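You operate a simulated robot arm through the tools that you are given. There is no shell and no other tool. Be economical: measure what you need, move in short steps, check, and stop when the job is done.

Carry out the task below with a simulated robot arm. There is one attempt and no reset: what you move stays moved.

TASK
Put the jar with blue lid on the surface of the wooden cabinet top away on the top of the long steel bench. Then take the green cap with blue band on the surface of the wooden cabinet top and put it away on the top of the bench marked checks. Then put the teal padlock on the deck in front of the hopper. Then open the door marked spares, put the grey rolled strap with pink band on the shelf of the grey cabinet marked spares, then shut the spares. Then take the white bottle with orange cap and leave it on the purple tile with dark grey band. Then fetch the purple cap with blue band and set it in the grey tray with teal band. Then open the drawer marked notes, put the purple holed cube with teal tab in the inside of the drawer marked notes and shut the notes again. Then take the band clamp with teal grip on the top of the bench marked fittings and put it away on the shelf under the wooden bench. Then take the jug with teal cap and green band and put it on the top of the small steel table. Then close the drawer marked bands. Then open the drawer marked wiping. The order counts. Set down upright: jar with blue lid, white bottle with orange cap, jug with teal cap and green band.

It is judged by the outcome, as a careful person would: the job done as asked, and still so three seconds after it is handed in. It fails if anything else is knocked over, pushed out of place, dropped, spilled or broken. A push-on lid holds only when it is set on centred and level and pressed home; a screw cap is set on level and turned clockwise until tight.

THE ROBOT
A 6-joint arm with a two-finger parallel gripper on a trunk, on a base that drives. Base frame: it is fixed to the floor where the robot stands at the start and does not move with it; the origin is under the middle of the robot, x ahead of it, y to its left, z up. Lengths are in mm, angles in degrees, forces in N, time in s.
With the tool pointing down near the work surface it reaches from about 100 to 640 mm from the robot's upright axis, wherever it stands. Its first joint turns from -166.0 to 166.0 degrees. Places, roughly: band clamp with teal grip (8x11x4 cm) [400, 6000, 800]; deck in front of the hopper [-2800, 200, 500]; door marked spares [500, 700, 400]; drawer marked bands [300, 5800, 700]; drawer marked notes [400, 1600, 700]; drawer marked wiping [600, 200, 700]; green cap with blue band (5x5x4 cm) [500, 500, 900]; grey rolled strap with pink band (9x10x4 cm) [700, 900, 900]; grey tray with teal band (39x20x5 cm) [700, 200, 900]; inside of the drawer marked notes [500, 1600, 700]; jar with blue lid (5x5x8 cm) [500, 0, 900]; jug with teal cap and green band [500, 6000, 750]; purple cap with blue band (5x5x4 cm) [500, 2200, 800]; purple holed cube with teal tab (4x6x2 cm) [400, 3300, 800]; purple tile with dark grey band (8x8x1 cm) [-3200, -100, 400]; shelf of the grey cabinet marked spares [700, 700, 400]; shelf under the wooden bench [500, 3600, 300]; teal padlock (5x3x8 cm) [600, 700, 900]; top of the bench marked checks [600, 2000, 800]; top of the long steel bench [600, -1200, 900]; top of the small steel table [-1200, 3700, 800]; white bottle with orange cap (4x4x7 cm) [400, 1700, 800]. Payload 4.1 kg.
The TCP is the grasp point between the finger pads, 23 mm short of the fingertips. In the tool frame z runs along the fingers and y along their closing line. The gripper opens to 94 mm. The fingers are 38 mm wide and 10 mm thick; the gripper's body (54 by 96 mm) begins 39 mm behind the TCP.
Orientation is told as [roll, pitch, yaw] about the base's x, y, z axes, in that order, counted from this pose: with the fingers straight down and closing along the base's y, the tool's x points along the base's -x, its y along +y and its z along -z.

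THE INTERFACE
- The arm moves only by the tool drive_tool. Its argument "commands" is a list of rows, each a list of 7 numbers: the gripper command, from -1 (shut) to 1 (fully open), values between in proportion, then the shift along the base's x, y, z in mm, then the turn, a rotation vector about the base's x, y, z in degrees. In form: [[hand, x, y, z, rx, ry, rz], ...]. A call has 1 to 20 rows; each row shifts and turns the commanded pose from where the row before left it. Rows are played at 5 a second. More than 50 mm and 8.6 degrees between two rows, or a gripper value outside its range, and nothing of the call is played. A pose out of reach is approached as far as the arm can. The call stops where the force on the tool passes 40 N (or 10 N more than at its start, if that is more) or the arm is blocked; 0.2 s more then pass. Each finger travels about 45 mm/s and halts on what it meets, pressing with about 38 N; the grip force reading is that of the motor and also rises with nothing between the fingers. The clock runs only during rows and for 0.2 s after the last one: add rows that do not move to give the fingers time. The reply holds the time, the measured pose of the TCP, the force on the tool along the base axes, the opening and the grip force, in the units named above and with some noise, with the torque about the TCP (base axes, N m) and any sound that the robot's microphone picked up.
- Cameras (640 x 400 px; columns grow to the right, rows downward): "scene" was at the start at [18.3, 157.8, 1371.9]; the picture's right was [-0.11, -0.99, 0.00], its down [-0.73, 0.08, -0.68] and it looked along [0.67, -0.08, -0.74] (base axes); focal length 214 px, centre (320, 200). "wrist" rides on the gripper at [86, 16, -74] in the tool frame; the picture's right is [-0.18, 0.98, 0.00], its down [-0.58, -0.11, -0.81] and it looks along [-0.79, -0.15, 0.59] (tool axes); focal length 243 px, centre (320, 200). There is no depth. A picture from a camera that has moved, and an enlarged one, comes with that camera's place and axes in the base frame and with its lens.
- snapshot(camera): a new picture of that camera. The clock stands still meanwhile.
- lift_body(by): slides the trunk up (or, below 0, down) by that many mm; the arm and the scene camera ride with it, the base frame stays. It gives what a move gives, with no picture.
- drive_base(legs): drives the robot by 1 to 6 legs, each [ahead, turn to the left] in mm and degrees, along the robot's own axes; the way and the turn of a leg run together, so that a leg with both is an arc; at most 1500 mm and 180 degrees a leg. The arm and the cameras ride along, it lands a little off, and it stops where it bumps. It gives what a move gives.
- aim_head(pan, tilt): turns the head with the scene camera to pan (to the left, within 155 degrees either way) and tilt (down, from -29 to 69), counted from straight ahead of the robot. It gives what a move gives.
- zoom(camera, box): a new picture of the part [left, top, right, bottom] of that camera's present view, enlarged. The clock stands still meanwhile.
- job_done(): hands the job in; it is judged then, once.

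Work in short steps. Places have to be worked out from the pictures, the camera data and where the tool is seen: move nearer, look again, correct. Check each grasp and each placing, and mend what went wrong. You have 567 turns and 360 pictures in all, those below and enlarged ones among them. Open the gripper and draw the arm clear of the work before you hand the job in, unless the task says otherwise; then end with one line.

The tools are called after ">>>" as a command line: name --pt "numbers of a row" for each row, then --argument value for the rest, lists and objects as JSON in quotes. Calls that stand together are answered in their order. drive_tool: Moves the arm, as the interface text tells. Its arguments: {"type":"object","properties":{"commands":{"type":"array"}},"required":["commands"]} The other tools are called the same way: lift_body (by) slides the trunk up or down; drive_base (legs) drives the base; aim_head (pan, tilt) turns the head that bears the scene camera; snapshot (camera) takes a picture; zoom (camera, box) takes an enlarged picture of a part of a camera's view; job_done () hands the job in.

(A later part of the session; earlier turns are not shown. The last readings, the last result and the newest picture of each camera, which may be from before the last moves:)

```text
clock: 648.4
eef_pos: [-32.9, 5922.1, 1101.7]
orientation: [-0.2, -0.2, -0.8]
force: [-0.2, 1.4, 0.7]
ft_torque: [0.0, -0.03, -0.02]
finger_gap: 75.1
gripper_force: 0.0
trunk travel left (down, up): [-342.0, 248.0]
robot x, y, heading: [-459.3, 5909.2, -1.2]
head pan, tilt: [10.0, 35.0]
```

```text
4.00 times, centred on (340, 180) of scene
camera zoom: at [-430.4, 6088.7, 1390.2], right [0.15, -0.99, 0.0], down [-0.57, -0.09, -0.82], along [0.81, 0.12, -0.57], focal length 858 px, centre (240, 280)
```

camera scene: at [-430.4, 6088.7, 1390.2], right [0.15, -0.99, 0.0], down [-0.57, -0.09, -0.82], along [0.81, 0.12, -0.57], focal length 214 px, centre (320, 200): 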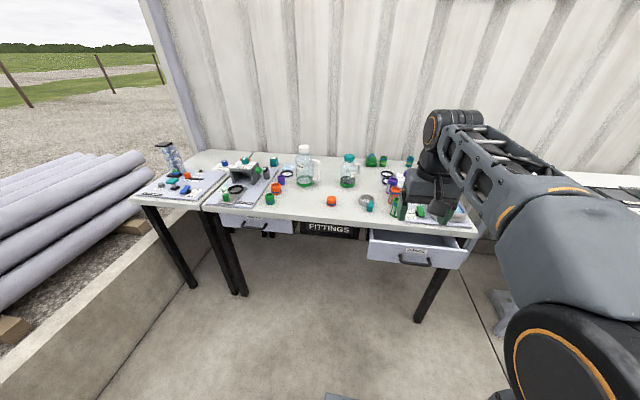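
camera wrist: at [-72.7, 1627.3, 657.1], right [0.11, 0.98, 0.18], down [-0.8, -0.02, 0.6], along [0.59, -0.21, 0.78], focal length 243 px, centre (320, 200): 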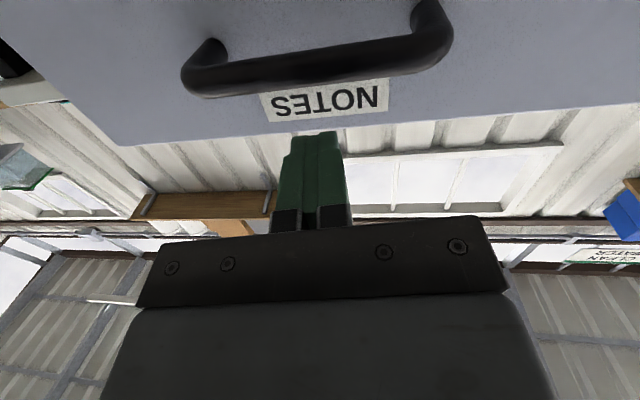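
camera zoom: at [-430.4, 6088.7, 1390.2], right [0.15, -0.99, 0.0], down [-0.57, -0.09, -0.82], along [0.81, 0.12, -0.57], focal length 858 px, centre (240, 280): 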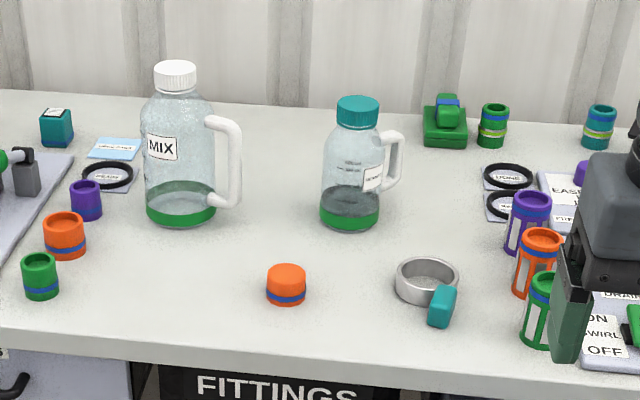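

Clamp ring ≈(403, 5992) with grip ≈(357, 5979); jug ≈(557, 6089). Drive closer.

>>> drive_base --legs '[[300, 1.3]]'

>>> drive_tool --pt "0.6 -20 30 -20 0 0 0" --pt "0.6 -20 30 -20 0 0 0"

>>> snapshot --camera "wrist"

>>> snapshot --camera "scene"

```text
clock: 650.5
eef_pos: [270.0, 5928.4, 1101.8]
orientation: [-0.2, -0.2, 0.4]
force: [-0.3, -1.5, 2.1]
ft_torque: [0.04, 0.02, -0.02]
finger_gap: 75.1
gripper_force: 0.0
trunk travel left (down, up): [-342.0, 248.0]
robot x, y, heading: [-153.3, 5903.6, -0.1]
head pan, tilt: [10.0, 35.0]
```

```text
clock: 651.1
eef_pos: [232.1, 5990.1, 1061.7]
orientation: [-0.2, -0.2, 0.6]
force: [0.6, 0.1, -0.5]
ft_torque: [0.0, 0.0, 0.01]
finger_gap: 75.3
gripper_force: 0.0
trunk travel left (down, up): [-342.0, 248.0]
robot x, y, heading: [-159.5, 5903.9, -0.1]
head pan, tilt: [10.0, 35.0]
```

```text
174 pictures are left
camera wrist: at [144.3, 6005.8, 1135.9], right [0.18, 0.98, 0.0], down [0.58, -0.1, 0.81], along [0.8, -0.14, -0.59], focal length 243 px, centre (320, 200)
```

wrist: 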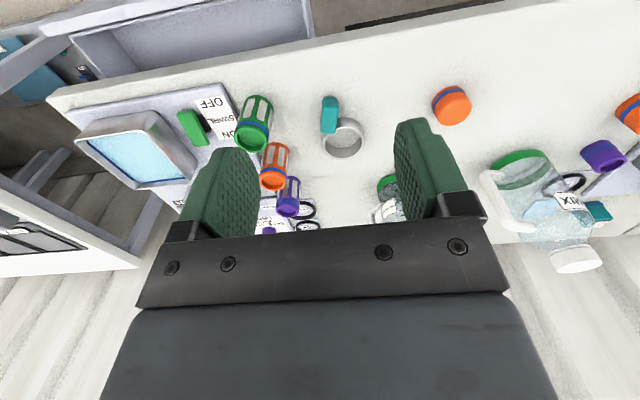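

```text
173 pictures are left
camera scene: at [-131.9, 6085.9, 1390.2], right [0.17, -0.98, 0.0], down [-0.56, -0.1, -0.82], along [0.81, 0.14, -0.57], focal length 214 px, centre (320, 200)
```

scene: 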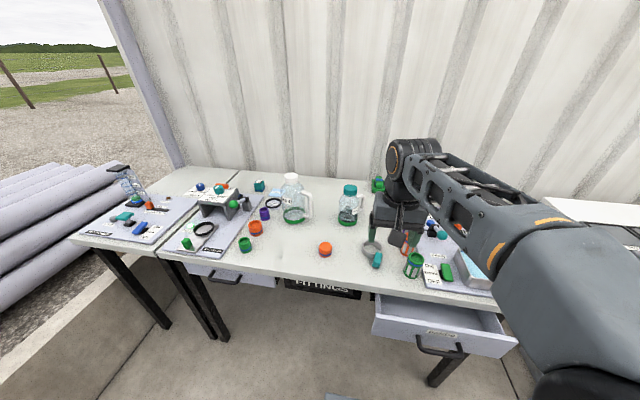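

>>> zoom --camera "wrist" --box '[270, 70, 430, 170]'

```text
4.00 times, centred on (350, 120) of wrist
camera zoom: at [144.3, 6005.8, 1135.9], right [0.18, 0.98, 0.0], down [0.58, -0.1, 0.81], along [0.8, -0.14, -0.59], focal length 970 px, centre (200, 520)
```

zoom: 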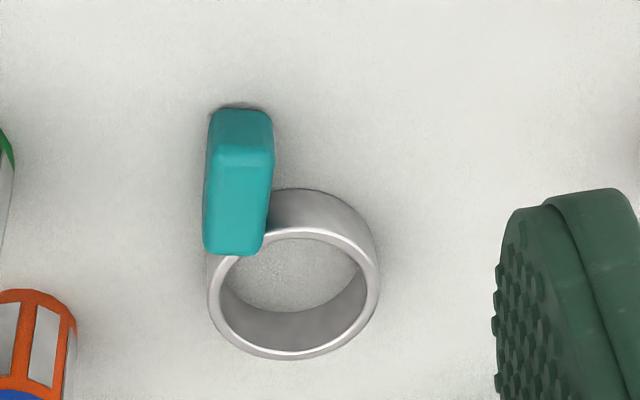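

Grip block ≈22 mm wide at x 342–384, y≈5981, top z≈836. Grasp near its front part (x≈351) to avoid the ring.

>>> drive_tool --pt "0.1 40 -3 -30 0.2 0.2 -0.6" --pt "0.1 40 -3 -30 0 0 0" --pt "0.1 39 -3 -30 0 0 0" --pt "0.1 0 0 -40 0 0 0"

>>> snapshot --camera "wrist"

```text
clock: 652.1
eef_pos: [349.7, 5979.2, 931.6]
orientation: [0.0, -0.1, -0.1]
force: [0.8, -0.1, 0.3]
ft_torque: [0.0, 0.02, 0.0]
finger_gap: 51.8
gripper_force: 0.1
trunk travel left (down, up): [-342.0, 248.0]
robot x, y, heading: [-158.0, 5905.1, 0.2]
head pan, tilt: [10.0, 35.0]
```

```text
171 pictures are left
camera wrist: at [262.1, 5996.2, 1007.3], right [0.19, 0.98, 0.0], down [0.58, -0.11, 0.81], along [0.79, -0.15, -0.59], focal length 243 px, centre (320, 200)
```

wrist: 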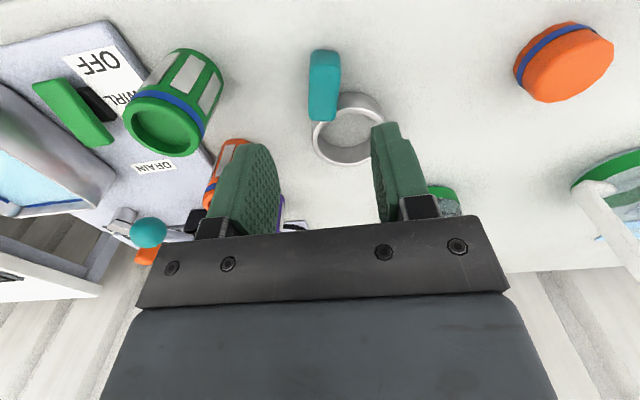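

Fine-tune to x≈343, descend and grip.

>>> drive_tool --pt "0.1 -7 2 -40 0 0 0" --pt "0.1 0 0 -35 0 0 0" --pt "0.1 0 0 -15 0 0 0" --pt "0.1 0 0 -5 0 0 0" --pt "-1 0 0 0 0 0 0" --pt "-1 0 0 0 0 0 0" --pt "-1 0 0 0 0 0 0" --pt "-1 0 0 0 0 0 0"

>>> snapshot --camera "wrist"

```text
clock: 653.9
eef_pos: [342.4, 5981.7, 837.4]
orientation: [0.0, 0.0, -0.2]
force: [0.0, 0.6, -1.1]
ft_torque: [-0.03, 0.04, 0.02]
finger_gap: 23.1
gripper_force: 38.1
trunk travel left (down, up): [-342.0, 248.0]
robot x, y, heading: [-158.8, 5905.7, 0.1]
head pan, tilt: [10.0, 35.0]
```

```text
170 pictures are left
camera wrist: at [255.0, 5997.9, 911.9], right [0.19, 0.98, 0.0], down [0.58, -0.11, 0.81], along [0.79, -0.15, -0.59], focal length 243 px, centre (320, 200)
```

wrist: 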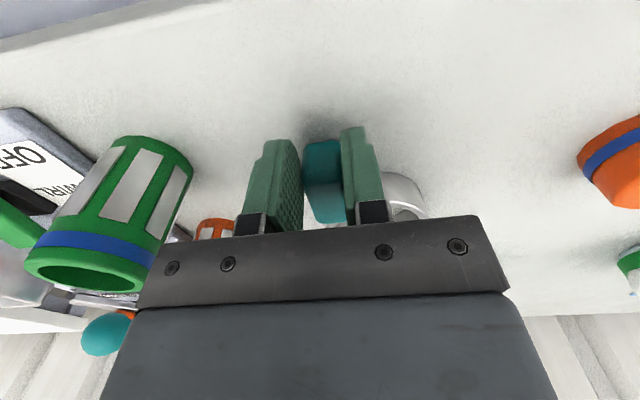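

Clamp gripped by its grip. Lift, retract, and go to the wooden bench's lower shelf.

>>> drive_tool --pt "-1 0 0 30 0 0 0" --pt "-1 0 0 45 0 0 0" --pt "-1 0 0 45 0 0 0" --pt "-1 -10 -10 45 0 0 0" --pt "-1 -40 -20 20 0 0 0" --pt "-1 -40 -20 0 0 0 0"

>>> snapshot --camera "wrist"

>>> drive_base --legs '[[-320, 0], [0, -90], [1200, 0], [1130, 0], [0, 90]]'

```text
clock: 655.3
eef_pos: [251.1, 5931.8, 1021.9]
orientation: [-0.1, -0.1, -0.1]
force: [1.0, -0.4, -0.6]
ft_torque: [-0.01, 0.04, -0.02]
finger_gap: 22.9
gripper_force: 37.9
trunk travel left (down, up): [-342.0, 248.0]
robot x, y, heading: [-153.7, 5907.5, -0.2]
head pan, tilt: [10.0, 35.0]
```

```text
169 pictures are left
camera wrist: at [164.1, 5948.1, 1096.7], right [0.19, 0.98, 0.0], down [0.58, -0.11, 0.81], along [0.79, -0.15, -0.59], focal length 243 px, centre (320, 200)
```

wrist: 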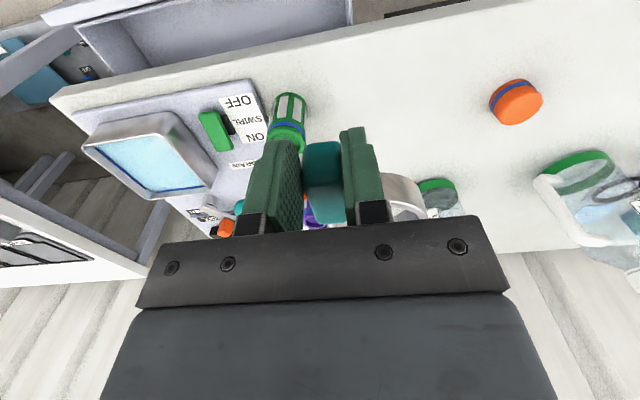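

```text
clock: 676.0
eef_pos: [-96.8, 3612.5, 1021.7]
orientation: [0.0, 0.0, -2.4]
force: [-0.5, 0.3, -0.7]
ft_torque: [-0.05, 0.06, -0.01]
finger_gap: 23.1
gripper_force: 38.2
trunk travel left (down, up): [-342.0, 248.0]
robot x, y, heading: [-508.3, 3599.5, -2.1]
head pan, tilt: [10.0, 35.0]
```

>>> lift_body --by -340

>>> aim_head --pan 10 --tilt 30

>>> snapshot --camera "scene"

>>> snapshot --camera "wrist"

```text
clock: 679.3
eef_pos: [-96.9, 3612.4, 680.7]
orientation: [0.0, 0.1, -2.4]
force: [0.4, 0.3, -0.6]
ft_torque: [-0.04, 0.04, 0.0]
finger_gap: 23.4
gripper_force: 38.0
trunk travel left (down, up): [-2.0, 588.0]
robot x, y, heading: [-510.0, 3600.9, -2.3]
head pan, tilt: [10.0, 35.0]
```

```text
clock: 680.0
eef_pos: [-95.4, 3611.3, 681.1]
orientation: [0.0, -0.1, -2.4]
force: [0.7, -0.3, -1.8]
ft_torque: [-0.02, 0.02, -0.02]
finger_gap: 23.3
gripper_force: 38.6
trunk travel left (down, up): [-2.0, 588.0]
robot x, y, heading: [-507.1, 3603.2, -2.3]
head pan, tilt: [10.0, 30.0]
```

```text
168 pictures are left
camera scene: at [-471.6, 3781.6, 1057.9], right [0.13, -0.99, 0.0], down [-0.5, -0.07, -0.87], along [0.86, 0.12, -0.5], focal length 214 px, centre (320, 200)
```

scene: 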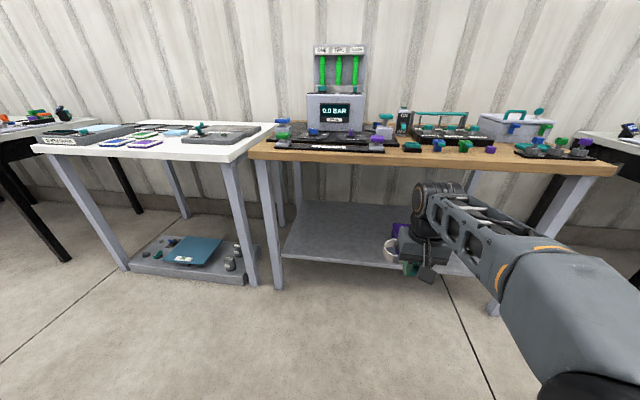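

```text
167 pictures are left
camera wrist: at [-183.3, 3632.0, 756.4], right [0.22, 0.97, 0.0], down [0.58, -0.13, 0.81], along [0.79, -0.18, -0.59], focal length 243 px, centre (320, 200)
```

wrist: 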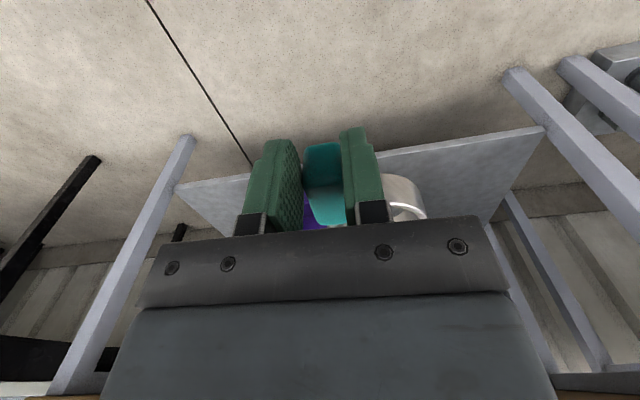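

The lower shelf (z≈300, front x≈250) has free room around y≈3700. First lower the tool to pass beneath the bench top.

>>> drive_tool --pt "-1 0 10 -45 0 0 0" --pt "-1 0 15 -45 0 0 0" --pt "-1 0 15 -45 0 0 0" --pt "-1 0 15 -45 0 0 2.4" --pt "-1 0 15 -45 0 0 0" --pt "-1 0 10 -35 0 0 0"

>>> snapshot --camera "wrist"

>>> snapshot --camera "scene"

```text
clock: 681.4
eef_pos: [-97.8, 3691.3, 421.5]
orientation: [0.0, 0.0, 0.1]
force: [-1.5, 0.3, -0.5]
ft_torque: [-0.02, 0.06, -0.02]
finger_gap: 23.4
gripper_force: 37.9
trunk travel left (down, up): [-2.0, 588.0]
robot x, y, heading: [-505.5, 3599.5, -2.1]
head pan, tilt: [10.0, 30.0]
```

```text
166 pictures are left
camera wrist: at [-185.4, 3707.8, 495.5], right [0.18, 0.98, 0.0], down [0.58, -0.11, 0.81], along [0.79, -0.15, -0.59], focal length 243 px, centre (320, 200)
```

wrist: 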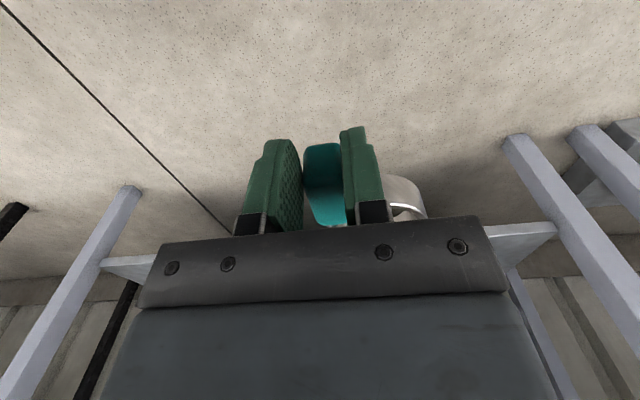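

```text
165 pictures are left
camera scene: at [-471.8, 3781.5, 1058.0], right [0.13, -0.99, 0.0], down [-0.5, -0.07, -0.87], along [0.86, 0.12, -0.5], focal length 214 px, centre (320, 200)
```

scene: 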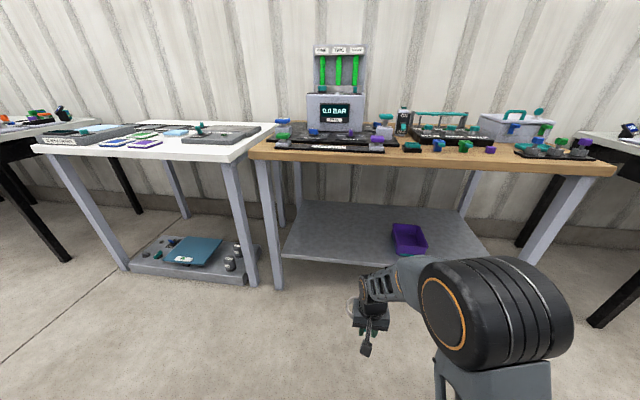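

Clear shelf area. Drive ahead under the bench edge with the lowered arm.

>>> drive_base --legs '[[370, 2]]'

>>> snapshot --camera "scene"

>>> snapshot --camera "wrist"

```text
clock: 683.7
eef_pos: [261.9, 3701.0, 421.3]
orientation: [0.1, 0.1, 2.4]
force: [0.6, 0.3, -0.4]
ft_torque: [0.01, 0.04, -0.02]
finger_gap: 23.5
gripper_force: 38.5
trunk travel left (down, up): [-2.0, 588.0]
robot x, y, heading: [-142.8, 3594.8, -0.1]
head pan, tilt: [10.0, 30.0]
```

```text
164 pictures are left
camera scene: at [-115.3, 3775.9, 1057.9], right [0.17, -0.98, 0.0], down [-0.49, -0.09, -0.87], along [0.85, 0.15, -0.5], focal length 214 px, centre (320, 200)
```

scene: 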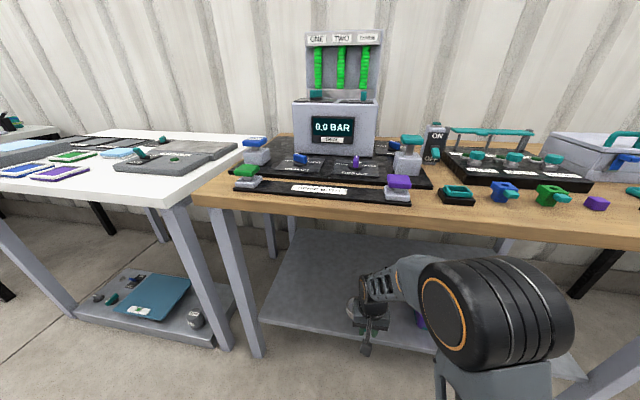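

```text
163 pictures are left
camera wrist: at [173.9, 3713.4, 495.9], right [0.14, 0.99, 0.0], down [0.59, -0.09, 0.81], along [0.8, -0.12, -0.59], focal length 243 px, centre (320, 200)
```

wrist: 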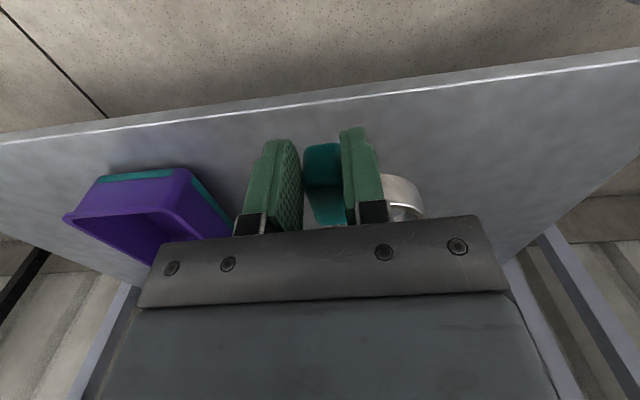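

Shelf edge triangulates to x≈320, z≈240. Move forward to x≈395 and down gradually.

>>> drive_tool --pt "-1 45 3 -10 0 0 -2.4" --pt "-1 45 3 -10 0 0 0" --pt "-1 45 3 -10 0 0 0" --pt "-1 0 0 -30 0 0 0" --pt "-1 0 0 -30 0 0 0"

>>> snapshot --camera "wrist"

>>> snapshot --camera "scene"

```text
clock: 684.9
eef_pos: [397.1, 3709.2, 331.6]
orientation: [0.0, 0.0, -0.1]
force: [0.4, 0.1, -0.3]
ft_torque: [-0.01, 0.04, 0.03]
finger_gap: 23.4
gripper_force: 37.8
trunk travel left (down, up): [-2.0, 588.0]
robot x, y, heading: [-143.5, 3595.7, -0.1]
head pan, tilt: [10.0, 30.0]
```

```text
162 pictures are left
camera wrist: at [309.3, 3725.9, 406.8], right [0.19, 0.98, 0.0], down [0.58, -0.11, 0.81], along [0.79, -0.15, -0.59], focal length 243 px, centre (320, 200)
```

wrist: 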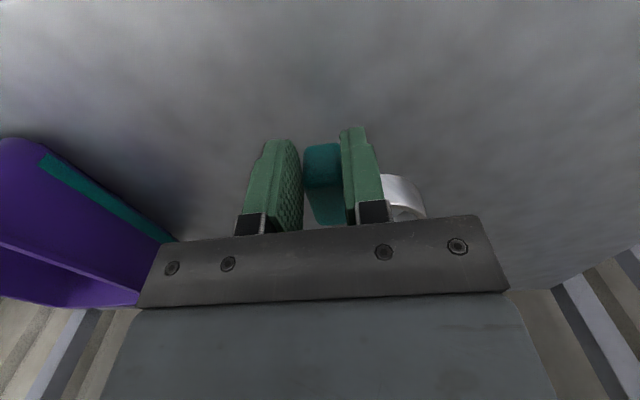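

```text
161 pictures are left
camera scene: at [-115.4, 3775.9, 1058.0], right [0.17, -0.98, 0.0], down [-0.49, -0.09, -0.87], along [0.85, 0.15, -0.5], focal length 214 px, centre (320, 200)
```

scene: 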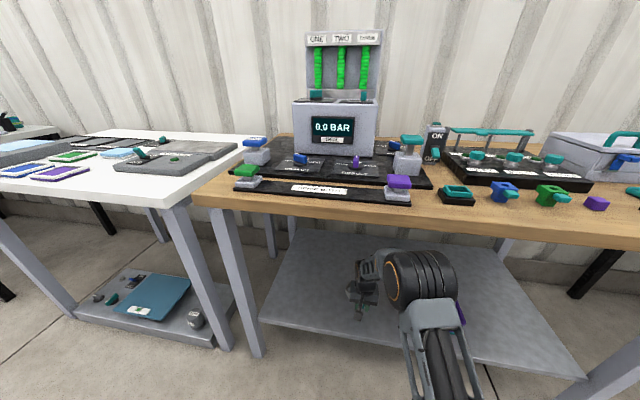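

>>> drive_tool --pt "-1 0 0 -25 0 0 0" --pt "-1 0 0 -15 0 0 0" --pt "-1 0 0 -5 0 0 0" --pt "-1 0 0 -4 0 0 0" --pt "-1 0 0 -4 0 0 0" --pt "-1 0 0 -4 0 0 0" --pt "-1 0 0 -4 0 0 0"

>>> snapshot --camera "wrist"

```text
clock: 686.1
eef_pos: [397.9, 3709.2, 283.5]
orientation: [0.1, -0.3, -0.1]
force: [-7.1, -0.4, 21.2]
ft_torque: [-0.39, 0.6, -0.22]
finger_gap: 23.4
gripper_force: 38.0
trunk travel left (down, up): [-2.0, 588.0]
robot x, y, heading: [-145.2, 3593.9, 0.1]
head pan, tilt: [10.0, 30.0]
stopped in row 6: the force on the tool passed its limit at 45 N (the readings are from after the stop); the commanded pose is now the measured one
```

```text
160 pictures are left
camera wrist: at [310.9, 3726.3, 357.5], right [0.19, 0.98, 0.0], down [0.58, -0.11, 0.81], along [0.8, -0.15, -0.59], focal length 243 px, centre (320, 200)
```

wrist: 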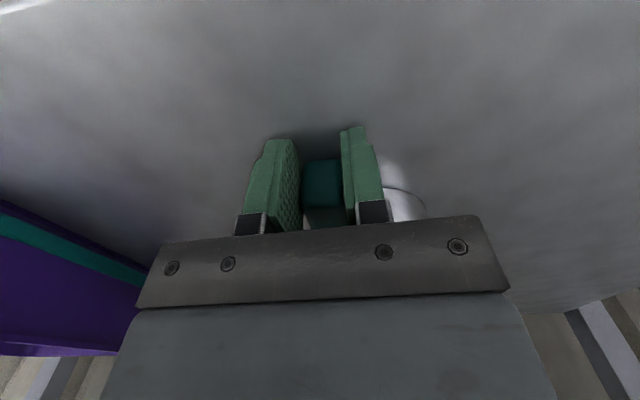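

Contact with the shelf. Release and rise.

>>> drive_tool --pt "-1 0 0 2 0 0.3 0" --pt "0 0 0 0 0 0 0" --pt "0 0 0 0 0 0 0" --pt "0 0 0 0 0 0 0" --pt "0 0 0 25 0 0 0" --pt "0 0 0 40 0 0 0" --pt "0 0 0 40 0 0 0"

>>> snapshot --camera "wrist"

```text
clock: 687.8
eef_pos: [396.6, 3708.1, 388.7]
orientation: [0.0, 0.1, -0.1]
force: [0.5, -0.8, -0.1]
ft_torque: [0.0, -0.02, -0.03]
finger_gap: 46.8
gripper_force: 0.0
trunk travel left (down, up): [-2.0, 588.0]
robot x, y, heading: [-146.2, 3594.6, -0.0]
head pan, tilt: [10.0, 30.0]
```

```text
159 pictures are left
camera wrist: at [309.6, 3724.4, 463.6], right [0.19, 0.98, 0.0], down [0.58, -0.11, 0.8], along [0.79, -0.15, -0.59], focal length 243 px, centre (320, 200)
```

wrist: 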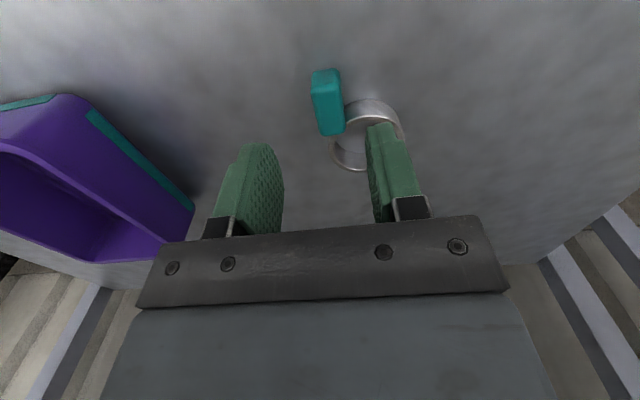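

Clamp lies flat on the shelf. Withdraw beneath the bench, back off, raise.

>>> drive_tool --pt "0 0 0 35 0 0 0" --pt "0 -45 0 0 0 0 0" --pt "0 -45 0 0 0 0 0" --pt "0 -45 0 0 0 0 0"

>>> drive_base --legs '[[-360, 0]]'

>>> lift_body --by 340

>>> snapshot --camera "scene"

```text
clock: 688.8
eef_pos: [262.2, 3708.7, 424.4]
orientation: [0.0, 0.0, -0.2]
force: [0.5, -0.2, 0.7]
ft_torque: [0.02, 0.04, 0.01]
finger_gap: 47.0
gripper_force: 0.0
trunk travel left (down, up): [-2.0, 588.0]
robot x, y, heading: [-142.3, 3591.9, -0.2]
head pan, tilt: [10.0, 30.0]
```

```text
clock: 691.0
eef_pos: [-95.6, 3708.4, 425.0]
orientation: [0.0, 0.1, 0.2]
force: [0.0, 0.8, 0.1]
ft_torque: [-0.01, 0.0, -0.02]
finger_gap: 47.3
gripper_force: 0.1
trunk travel left (down, up): [-2.0, 588.0]
robot x, y, heading: [-504.3, 3592.1, 0.4]
head pan, tilt: [10.0, 30.0]
```

```text
clock: 694.4
eef_pos: [-94.9, 3710.6, 764.2]
orientation: [0.0, 0.1, 0.2]
force: [-0.9, 0.1, 0.5]
ft_torque: [0.01, -0.02, 0.03]
finger_gap: 46.9
gripper_force: 0.0
trunk travel left (down, up): [-342.0, 248.0]
robot x, y, heading: [-499.5, 3591.4, 0.2]
head pan, tilt: [10.0, 30.0]
```

```text
158 pictures are left
camera scene: at [-473.3, 3775.0, 1397.9], right [0.18, -0.98, 0.0], down [-0.49, -0.09, -0.87], along [0.85, 0.15, -0.5], focal length 214 px, centre (320, 200)
```

scene: 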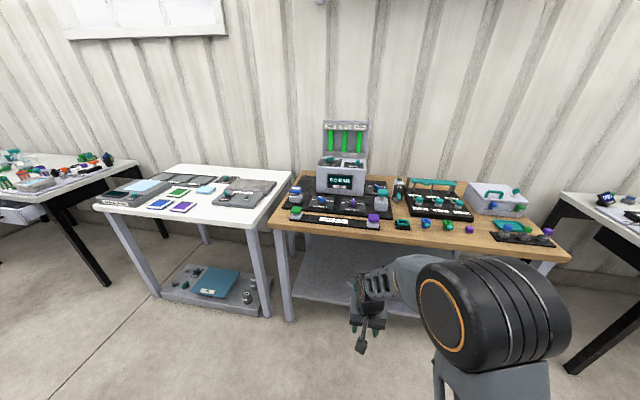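

Raise the tool and drive back to the fittings bench for the jug.

>>> drive_tool --pt "0.6 0 -20 45 0 0 0" --pt "0.6 0 -20 45 0 0 0" --pt "0.6 0 -20 45 0 0 0" --pt "0.6 0 -20 45 0 0 0" --pt "0.6 0 -20 45 0 0 0" --pt "0.6 0 0 45 0 0 0" --pt "0.6 0 0 30 0 0 0"

>>> drive_base --legs '[[0, 90], [1200, 0], [1160, 0], [0, -90]]'

```text
clock: 696.0
eef_pos: [-94.6, 3606.8, 1065.0]
orientation: [0.1, 0.1, 0.2]
force: [-0.5, 0.2, -0.2]
ft_torque: [-0.04, -0.01, 0.0]
finger_gap: 75.1
gripper_force: 0.1
trunk travel left (down, up): [-342.0, 248.0]
robot x, y, heading: [-504.0, 3593.5, 0.2]
head pan, tilt: [10.0, 30.0]
```

```text
clock: 715.2
eef_pos: [-174.7, 5987.3, 1063.6]
orientation: [0.1, 0.1, 3.0]
force: [-0.2, -0.6, 0.7]
ft_torque: [0.02, 0.03, -0.04]
finger_gap: 75.3
gripper_force: 0.0
trunk travel left (down, up): [-342.0, 248.0]
robot x, y, heading: [-582.6, 5955.0, 3.0]
head pan, tilt: [10.0, 30.0]
```

>>> drive_base --legs '[[470, -3]]'

>>> snapshot --camera "wrist"

>>> snapshot --camera "scene"

```text
clock: 718.0
eef_pos: [287.4, 5986.5, 1064.2]
orientation: [0.2, -0.1, 0.5]
force: [0.0, -0.1, -0.2]
ft_torque: [-0.03, -0.02, 0.02]
finger_gap: 75.2
gripper_force: 0.1
trunk travel left (down, up): [-342.0, 248.0]
robot x, y, heading: [-119.8, 5970.5, 0.8]
head pan, tilt: [10.0, 30.0]
```

```text
157 pictures are left
camera wrist: at [200.0, 6001.9, 1139.5], right [0.17, 0.98, 0.0], down [0.58, -0.1, 0.81], along [0.79, -0.14, -0.59], focal length 243 px, centre (320, 200)
```

wrist: 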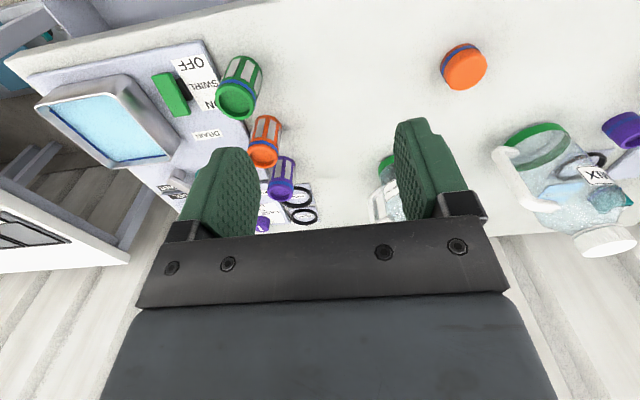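

```text
156 pictures are left
camera scene: at [-92.9, 6151.8, 1397.9], right [0.19, -0.98, 0.0], down [-0.49, -0.09, -0.87], along [0.85, 0.16, -0.5], focal length 214 px, centre (320, 200)
```

scene: 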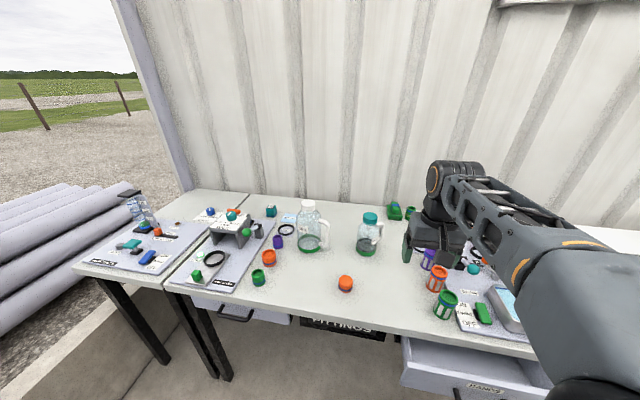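

Zoom on the jug from the scene camera.

>>> zoom --camera "scene" --box '[330, 190, 430, 270]'

```text
5.00 times, centred on (380, 230) of scene
camera zoom: at [-92.9, 6151.8, 1397.9], right [0.19, -0.98, 0.0], down [-0.49, -0.09, -0.87], along [0.85, 0.16, -0.5], focal length 1072 px, centre (20, 50)
```

zoom: 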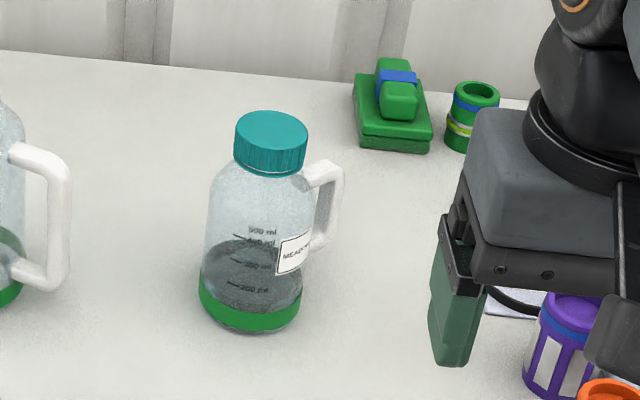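

The jug's cap is ≈48 mm across, z≈956–980, axis near (545, 6094). I'll move the base 80 mm closer and look from the wrist.

>>> drive_base --legs '[[75, 0]]'

>>> drive_tool --pt "0.5 0 35 20 0 0 0" --pt "0.5 0 40 20 0 0 0" --pt "0.5 20 30 0 0 0 -0.5"

>>> snapshot --camera "wrist"

```text
clock: 719.0
eef_pos: [361.5, 5988.0, 1064.5]
orientation: [0.1, 0.1, 0.5]
force: [-0.6, 0.1, 1.3]
ft_torque: [-0.01, -0.01, 0.02]
finger_gap: 75.2
gripper_force: 0.0
trunk travel left (down, up): [-342.0, 248.0]
robot x, y, heading: [-43.3, 5972.6, 0.8]
head pan, tilt: [10.0, 30.0]
```

```text
clock: 719.9
eef_pos: [380.9, 6091.9, 1106.1]
orientation: [0.1, 0.1, 0.1]
force: [-0.5, -0.1, 0.7]
ft_torque: [0.01, 0.03, 0.0]
finger_gap: 70.7
gripper_force: 0.0
trunk travel left (down, up): [-342.0, 248.0]
robot x, y, heading: [-45.5, 5967.7, 0.4]
head pan, tilt: [10.0, 30.0]
```

```text
154 pictures are left
camera wrist: at [293.9, 6108.1, 1181.1], right [0.18, 0.98, 0.0], down [0.58, -0.11, 0.81], along [0.79, -0.15, -0.59], focal length 243 px, centre (320, 200)
```

wrist: 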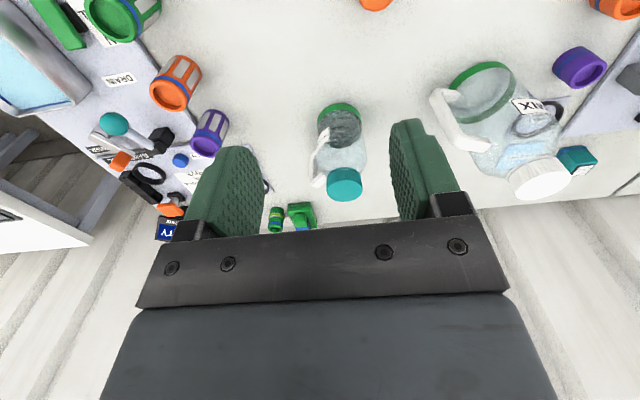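

Jug axis ≈(543, 6094). Move above the cap.

>>> drive_tool --pt "0.5 40 0.5 -12 0 0 0" --pt "0.5 40 0.5 -14 0 0 0" --pt "0.5 41 0.5 -14 0 0 0" --pt "0.5 41 0.5 -16 0 0 0"

>>> snapshot --camera "wrist"

>>> zoom --camera "scene" --box '[320, 170, 460, 290]'

```text
clock: 720.9
eef_pos: [545.5, 6092.9, 1048.2]
orientation: [0.1, 0.2, 0.0]
force: [-1.3, -0.5, 0.8]
ft_torque: [-0.01, -0.03, 0.01]
finger_gap: 70.4
gripper_force: 0.0
trunk travel left (down, up): [-342.0, 248.0]
robot x, y, heading: [-49.0, 5966.5, 1.0]
head pan, tilt: [10.0, 30.0]
```

```text
153 pictures are left
camera wrist: at [458.9, 6109.1, 1122.5], right [0.18, 0.98, 0.0], down [0.58, -0.11, 0.81], along [0.79, -0.15, -0.59], focal length 243 px, centre (320, 200)
```

wrist: 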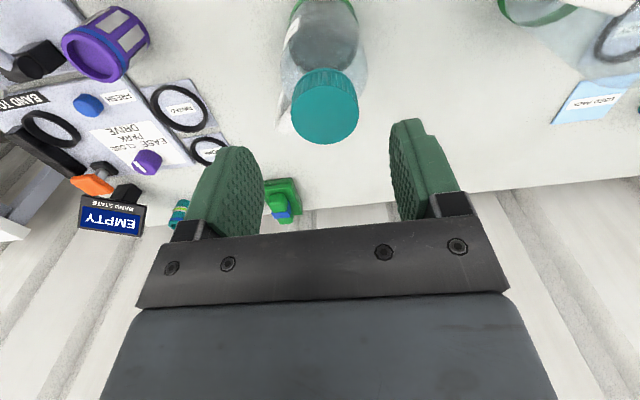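

```text
3.33 times, centred on (390, 230) of scene
camera zoom: at [-19.3, 6152.8, 1397.9], right [0.19, -0.98, 0.0], down [-0.49, -0.09, -0.87], along [0.85, 0.16, -0.5], focal length 715 px, centre (87, 100)
```

zoom: 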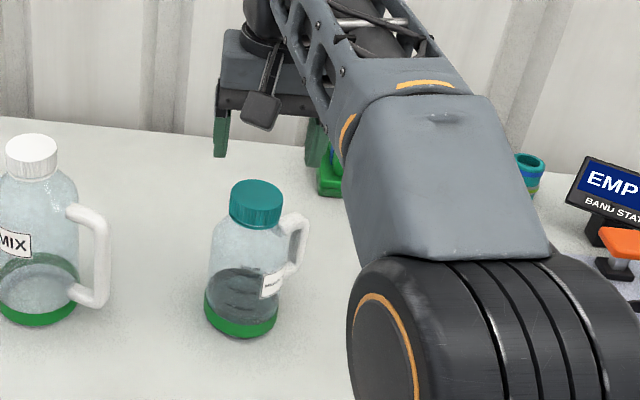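

Triangulation suggests the axis is nearer x≈562, top z≈960. Shift and lower a little to re-check.

>>> drive_tool --pt "0.5 15 1 -20 0 0 0" --pt "0.5 0 0 -15 0 0 0"

>>> snapshot --camera "wrist"

```text
clock: 721.5
eef_pos: [560.0, 6095.3, 1011.7]
orientation: [0.1, 0.0, 0.0]
force: [0.4, 0.4, -0.7]
ft_torque: [0.0, -0.01, 0.0]
finger_gap: 70.5
gripper_force: 0.1
trunk travel left (down, up): [-342.0, 248.0]
robot x, y, heading: [-47.3, 5972.6, 0.8]
head pan, tilt: [10.0, 30.0]
```

```text
151 pictures are left
camera wrist: at [471.7, 6111.3, 1087.4], right [0.18, 0.98, 0.0], down [0.58, -0.11, 0.81], along [0.79, -0.15, -0.59], focal length 243 px, centre (320, 200)
```

wrist: 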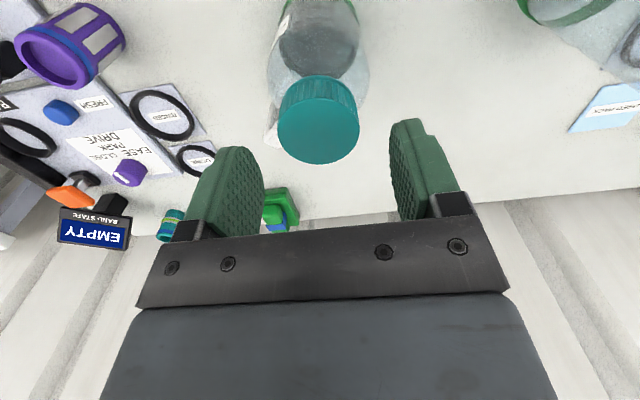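

Cap centre (562, 6093), top z≈965. Descend to z≈960 and grip.

>>> drive_tool --pt "0.5 2 -2 -25 0 0 0" --pt "0.5 0 0 -16 0 0 0" --pt "0.5 0 0 -10 0 0 0" --pt "-1 0 0 0 0 0 0" --pt "-1 0 0 0 0 0 0" --pt "-1 0 0 0 0 0 0" --pt "-1 0 0 0 0 0 0"

>>> snapshot --camera "wrist"

>>> zoom --camera "scene" --box '[320, 170, 460, 290]'

```text
clock: 723.0
eef_pos: [560.6, 6092.1, 962.2]
orientation: [0.1, 0.1, 0.1]
force: [0.6, -0.4, -0.9]
ft_torque: [-0.05, -0.07, -0.03]
finger_gap: 51.6
gripper_force: 38.3
trunk travel left (down, up): [-342.0, 248.0]
robot x, y, heading: [-44.0, 5967.8, 0.5]
head pan, tilt: [10.0, 30.0]
```

```text
150 pictures are left
camera wrist: at [473.0, 6108.9, 1036.5], right [0.18, 0.98, 0.0], down [0.58, -0.11, 0.81], along [0.79, -0.15, -0.59], focal length 243 px, centre (320, 200)
```

wrist: 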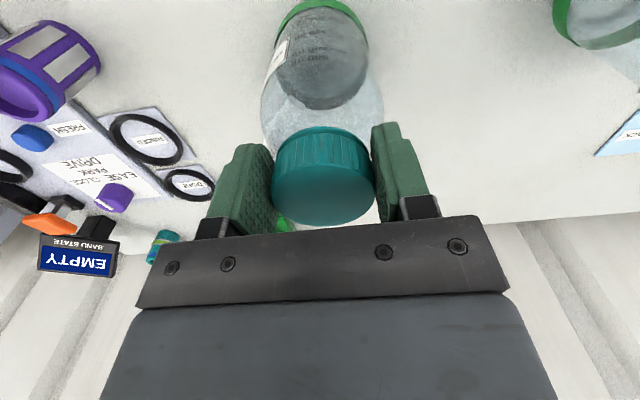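

```text
3.33 times, centred on (390, 230) of scene
camera zoom: at [-19.2, 6152.7, 1397.9], right [0.19, -0.98, 0.0], down [-0.49, -0.09, -0.87], along [0.85, 0.16, -0.5], focal length 715 px, centre (87, 100)
```

zoom: 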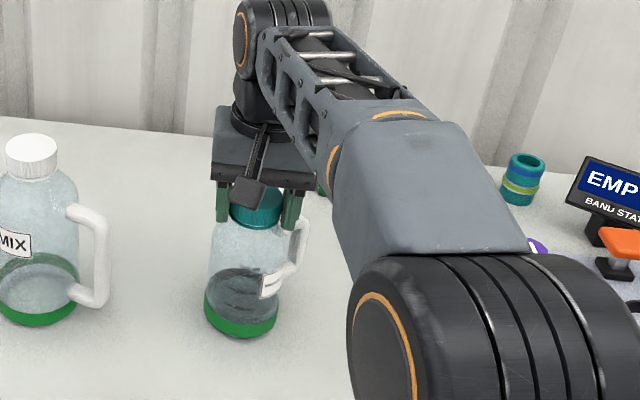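

Cap gripped. Test-lift 20 mm slowly.

>>> drive_tool --pt "-1 0 0 5 0 0 0" --pt "-1 0 0 7 0 0 0" --pt "-1 0 0 8 0 0 0"

>>> zoom --camera "scene" --box '[320, 170, 460, 290]'

```text
clock: 723.9
eef_pos: [560.2, 6093.0, 982.6]
orientation: [0.1, 0.1, 0.0]
force: [-0.1, 0.0, -2.3]
ft_torque: [-0.01, 0.0, -0.02]
finger_gap: 52.2
gripper_force: 38.3
trunk travel left (down, up): [-342.0, 248.0]
robot x, y, heading: [-45.0, 5968.8, 0.7]
head pan, tilt: [10.0, 30.0]
```

```text
3.33 times, centred on (390, 230) of scene
camera zoom: at [-19.1, 6152.8, 1397.9], right [0.19, -0.98, 0.0], down [-0.49, -0.09, -0.87], along [0.85, 0.16, -0.5], focal length 715 px, centre (87, 100)
```

zoom: 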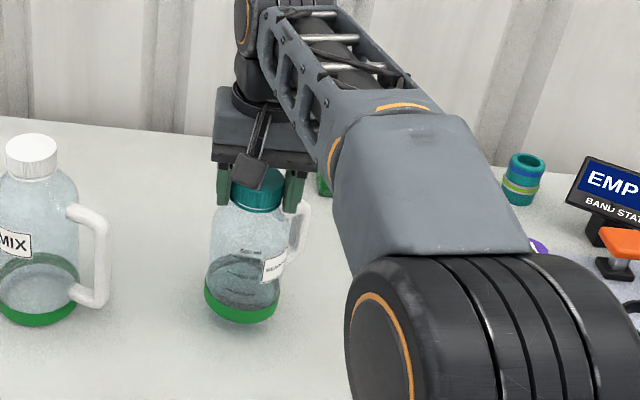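

The whole jug lifts with the cap. Raise higher and retract carefully.

>>> drive_tool --pt "-1 0 0 25 0 0 0" --pt "-1 0 0 35 0 0 0" --pt "-1 0 0 40 0 0 0" --pt "-1 -30 0 15 0 0 0" --pt "-1 -40 -15 0 0 0 0" --pt "-1 -40 -20 0 0 0 0" --pt "-1 -40 -20 0 0 0 0" --pt "-1 -30 -20 0 0 0 0"

>>> snapshot --camera "scene"

```text
clock: 725.6
eef_pos: [373.8, 6018.7, 1095.8]
orientation: [0.1, 0.0, 0.0]
force: [0.6, 0.3, -2.1]
ft_torque: [0.02, 0.05, -0.01]
finger_gap: 51.6
gripper_force: 38.4
out of reach, approached as far as the arm can: row 3
trunk travel left (down, up): [-342.0, 248.0]
robot x, y, heading: [-45.7, 5971.2, 0.7]
head pan, tilt: [10.0, 30.0]
```

```text
147 pictures are left
camera scene: at [-19.3, 6152.8, 1397.9], right [0.19, -0.98, 0.0], down [-0.49, -0.09, -0.87], along [0.85, 0.16, -0.5], focal length 214 px, centre (320, 200)
```

scene: 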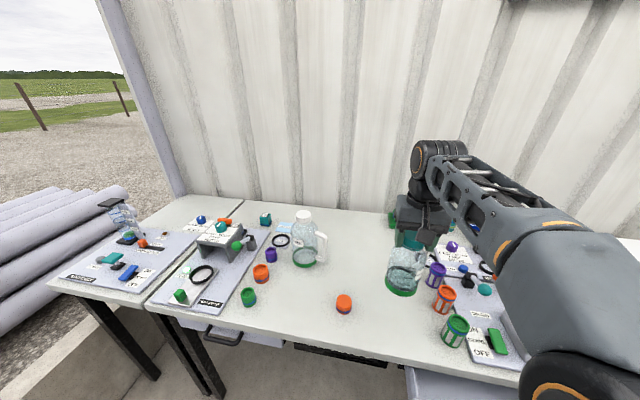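

Jug held upright. Back away from the bench and drive to the small steel table area.

>>> drive_base --legs '[[-430, 0], [0, -90], [1100, 0], [1000, 0]]'

>>> aim_head --pan -50 --tilt 30

>>> snapshot --camera "scene"

```text
clock: 742.0
eef_pos: [-371.8, 3470.6, 1094.9]
orientation: [0.1, 0.0, -89.7]
force: [-0.2, 0.2, -2.1]
ft_torque: [0.0, 0.04, 0.03]
finger_gap: 51.9
gripper_force: 37.8
trunk travel left (down, up): [-342.0, 248.0]
robot x, y, heading: [-420.8, 3891.3, -88.8]
head pan, tilt: [10.0, 30.0]
```

```text
clock: 743.3
eef_pos: [-372.2, 3469.1, 1094.4]
orientation: [0.2, 0.1, -89.7]
force: [0.7, 0.8, -2.8]
ft_torque: [0.04, 0.01, 0.03]
finger_gap: 51.8
gripper_force: 37.8
trunk travel left (down, up): [-342.0, 248.0]
robot x, y, heading: [-423.4, 3890.4, -89.0]
head pan, tilt: [-50.0, 30.0]
```

```text
146 pictures are left
camera scene: at [-326.5, 3892.5, 1397.9], right [-0.66, 0.75, 0.0], down [0.38, 0.33, -0.87], along [-0.65, -0.57, -0.5], focal length 214 px, centre (320, 200)
```

scene: 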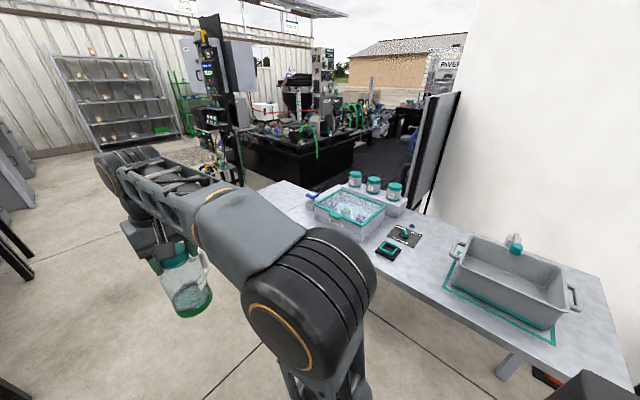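

Free spot on the steel table ≈(-1000, 3785), between the small teal frame and the basin mat. Position the base facing the table.

>>> drive_base --legs '[[105, 0], [0, -90]]'

>>> aim_head --pan 15 --tilt 45

>>> snapshot --camera "scene"

```text
clock: 748.3
eef_pos: [-840.2, 3734.2, 1093.8]
orientation: [0.1, 0.1, -180.0]
force: [-0.2, 0.3, -2.4]
ft_torque: [-0.03, -0.02, 0.01]
finger_gap: 51.7
gripper_force: 37.8
trunk travel left (down, up): [-342.0, 248.0]
robot x, y, heading: [-418.5, 3778.1, -179.2]
head pan, tilt: [-50.0, 30.0]
```

```text
clock: 749.7
eef_pos: [-840.7, 3733.2, 1094.1]
orientation: [0.1, 0.2, 180.0]
force: [0.4, -0.7, -2.6]
ft_torque: [-0.01, -0.07, -0.01]
finger_gap: 51.3
gripper_force: 37.8
trunk travel left (down, up): [-342.0, 248.0]
robot x, y, heading: [-423.9, 3782.7, -179.3]
head pan, tilt: [15.0, 45.0]
```

```text
145 pictures are left
camera scene: at [-438.3, 3594.8, 1375.3], right [-0.27, 0.96, 0.0], down [0.68, 0.19, -0.71], along [-0.68, -0.19, -0.71], focal length 214 px, centre (320, 200)
```

scene: 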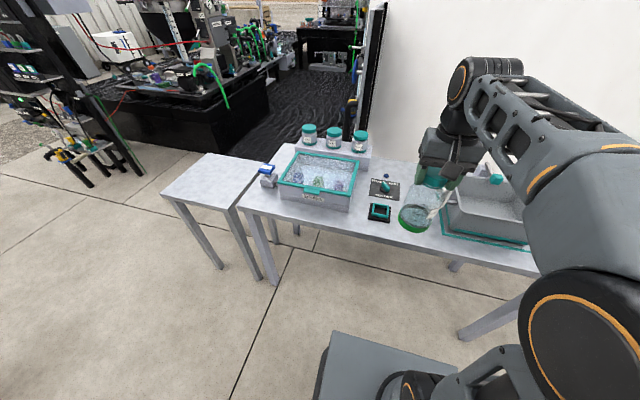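

Spot (-985, 3775) is clear; the table front edge is x≈-875. Move the jug above it and lower partway.

>>> drive_tool --pt "-1 -36 10 0 0 0 0" --pt "-1 -36 11 0 0 0 0" --pt "-1 -36 11 0 0 0 0" --pt "-1 -37 10 0 0 0 0" --pt "-1 0 0 -40 0 0 0" --pt "-1 0 0 -30 0 0 0"

>>> snapshot --camera "wrist"

>>> zoom --camera "scene" --box '[330, 120, 530, 280]'

```text
clock: 751.1
eef_pos: [-986.5, 3775.0, 1025.6]
orientation: [0.1, 0.1, 179.9]
force: [0.6, 0.7, -2.2]
ft_torque: [-0.01, -0.02, -0.01]
finger_gap: 51.9
gripper_force: 37.6
trunk travel left (down, up): [-342.0, 248.0]
robot x, y, heading: [-421.1, 3781.4, -179.1]
head pan, tilt: [15.0, 45.0]
```

```text
144 pictures are left
camera wrist: at [-900.8, 3759.7, 1100.0], right [-0.18, -0.98, 0.0], down [-0.58, 0.11, 0.81], along [-0.79, 0.15, -0.59], focal length 243 px, centre (320, 200)
```

wrist: 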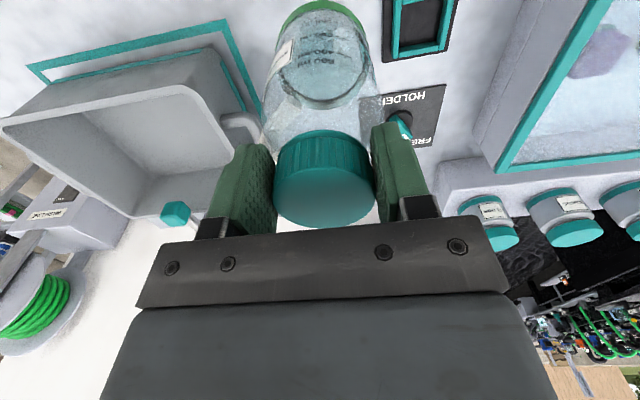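

```text
2.50 times, centred on (430, 200) of scene
camera zoom: at [-438.2, 3594.7, 1375.3], right [-0.27, 0.96, 0.0], down [0.68, 0.19, -0.71], along [-0.68, -0.19, -0.71], focal length 536 px, centre (45, 200)
```

zoom: 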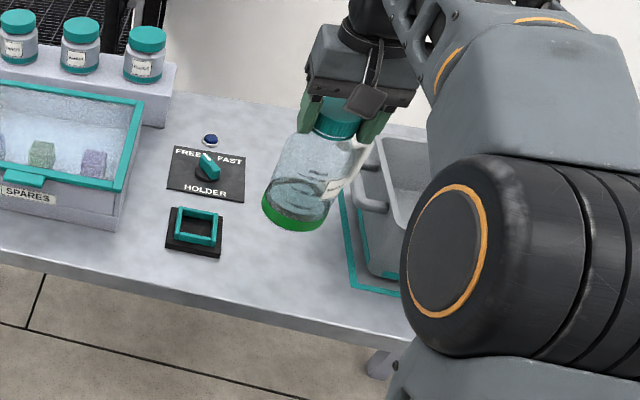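

Landing point is clear of the frame and mat. Lower to contact.

>>> drive_tool --pt "-1 0 0 -25 0 0 0" --pt "-1 0 0 -20 0 0 0" --pt "-1 0 0 -5 0 0 0" --pt "-1 0 0 -4 0 0 0" --pt "-1 0 0 -4 0 0 0" --pt "-1 0 0 -4 0 0 0"

>>> zoom --camera "scene" --box '[330, 120, 530, 280]'

```text
clock: 752.5
eef_pos: [-985.9, 3776.3, 963.5]
orientation: [0.1, 0.1, -180.0]
force: [0.5, 0.5, -2.0]
ft_torque: [0.0, -0.03, 0.01]
finger_gap: 51.8
gripper_force: 38.2
trunk travel left (down, up): [-342.0, 248.0]
robot x, y, heading: [-421.7, 3782.9, -179.3]
head pan, tilt: [15.0, 45.0]
```

```text
2.50 times, centred on (430, 200) of scene
camera zoom: at [-438.4, 3594.8, 1375.3], right [-0.27, 0.96, 0.0], down [0.68, 0.19, -0.71], along [-0.68, -0.19, -0.71], focal length 536 px, centre (45, 200)
```

zoom: 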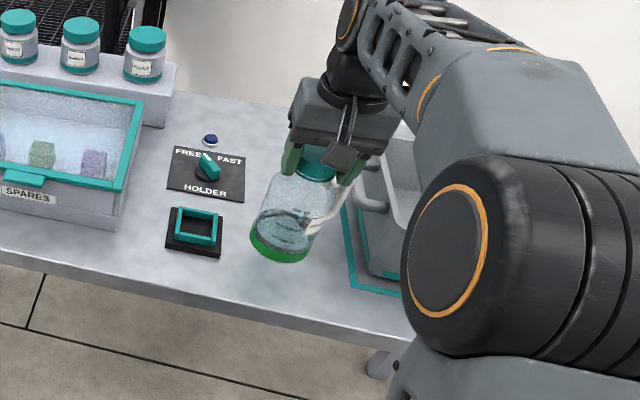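

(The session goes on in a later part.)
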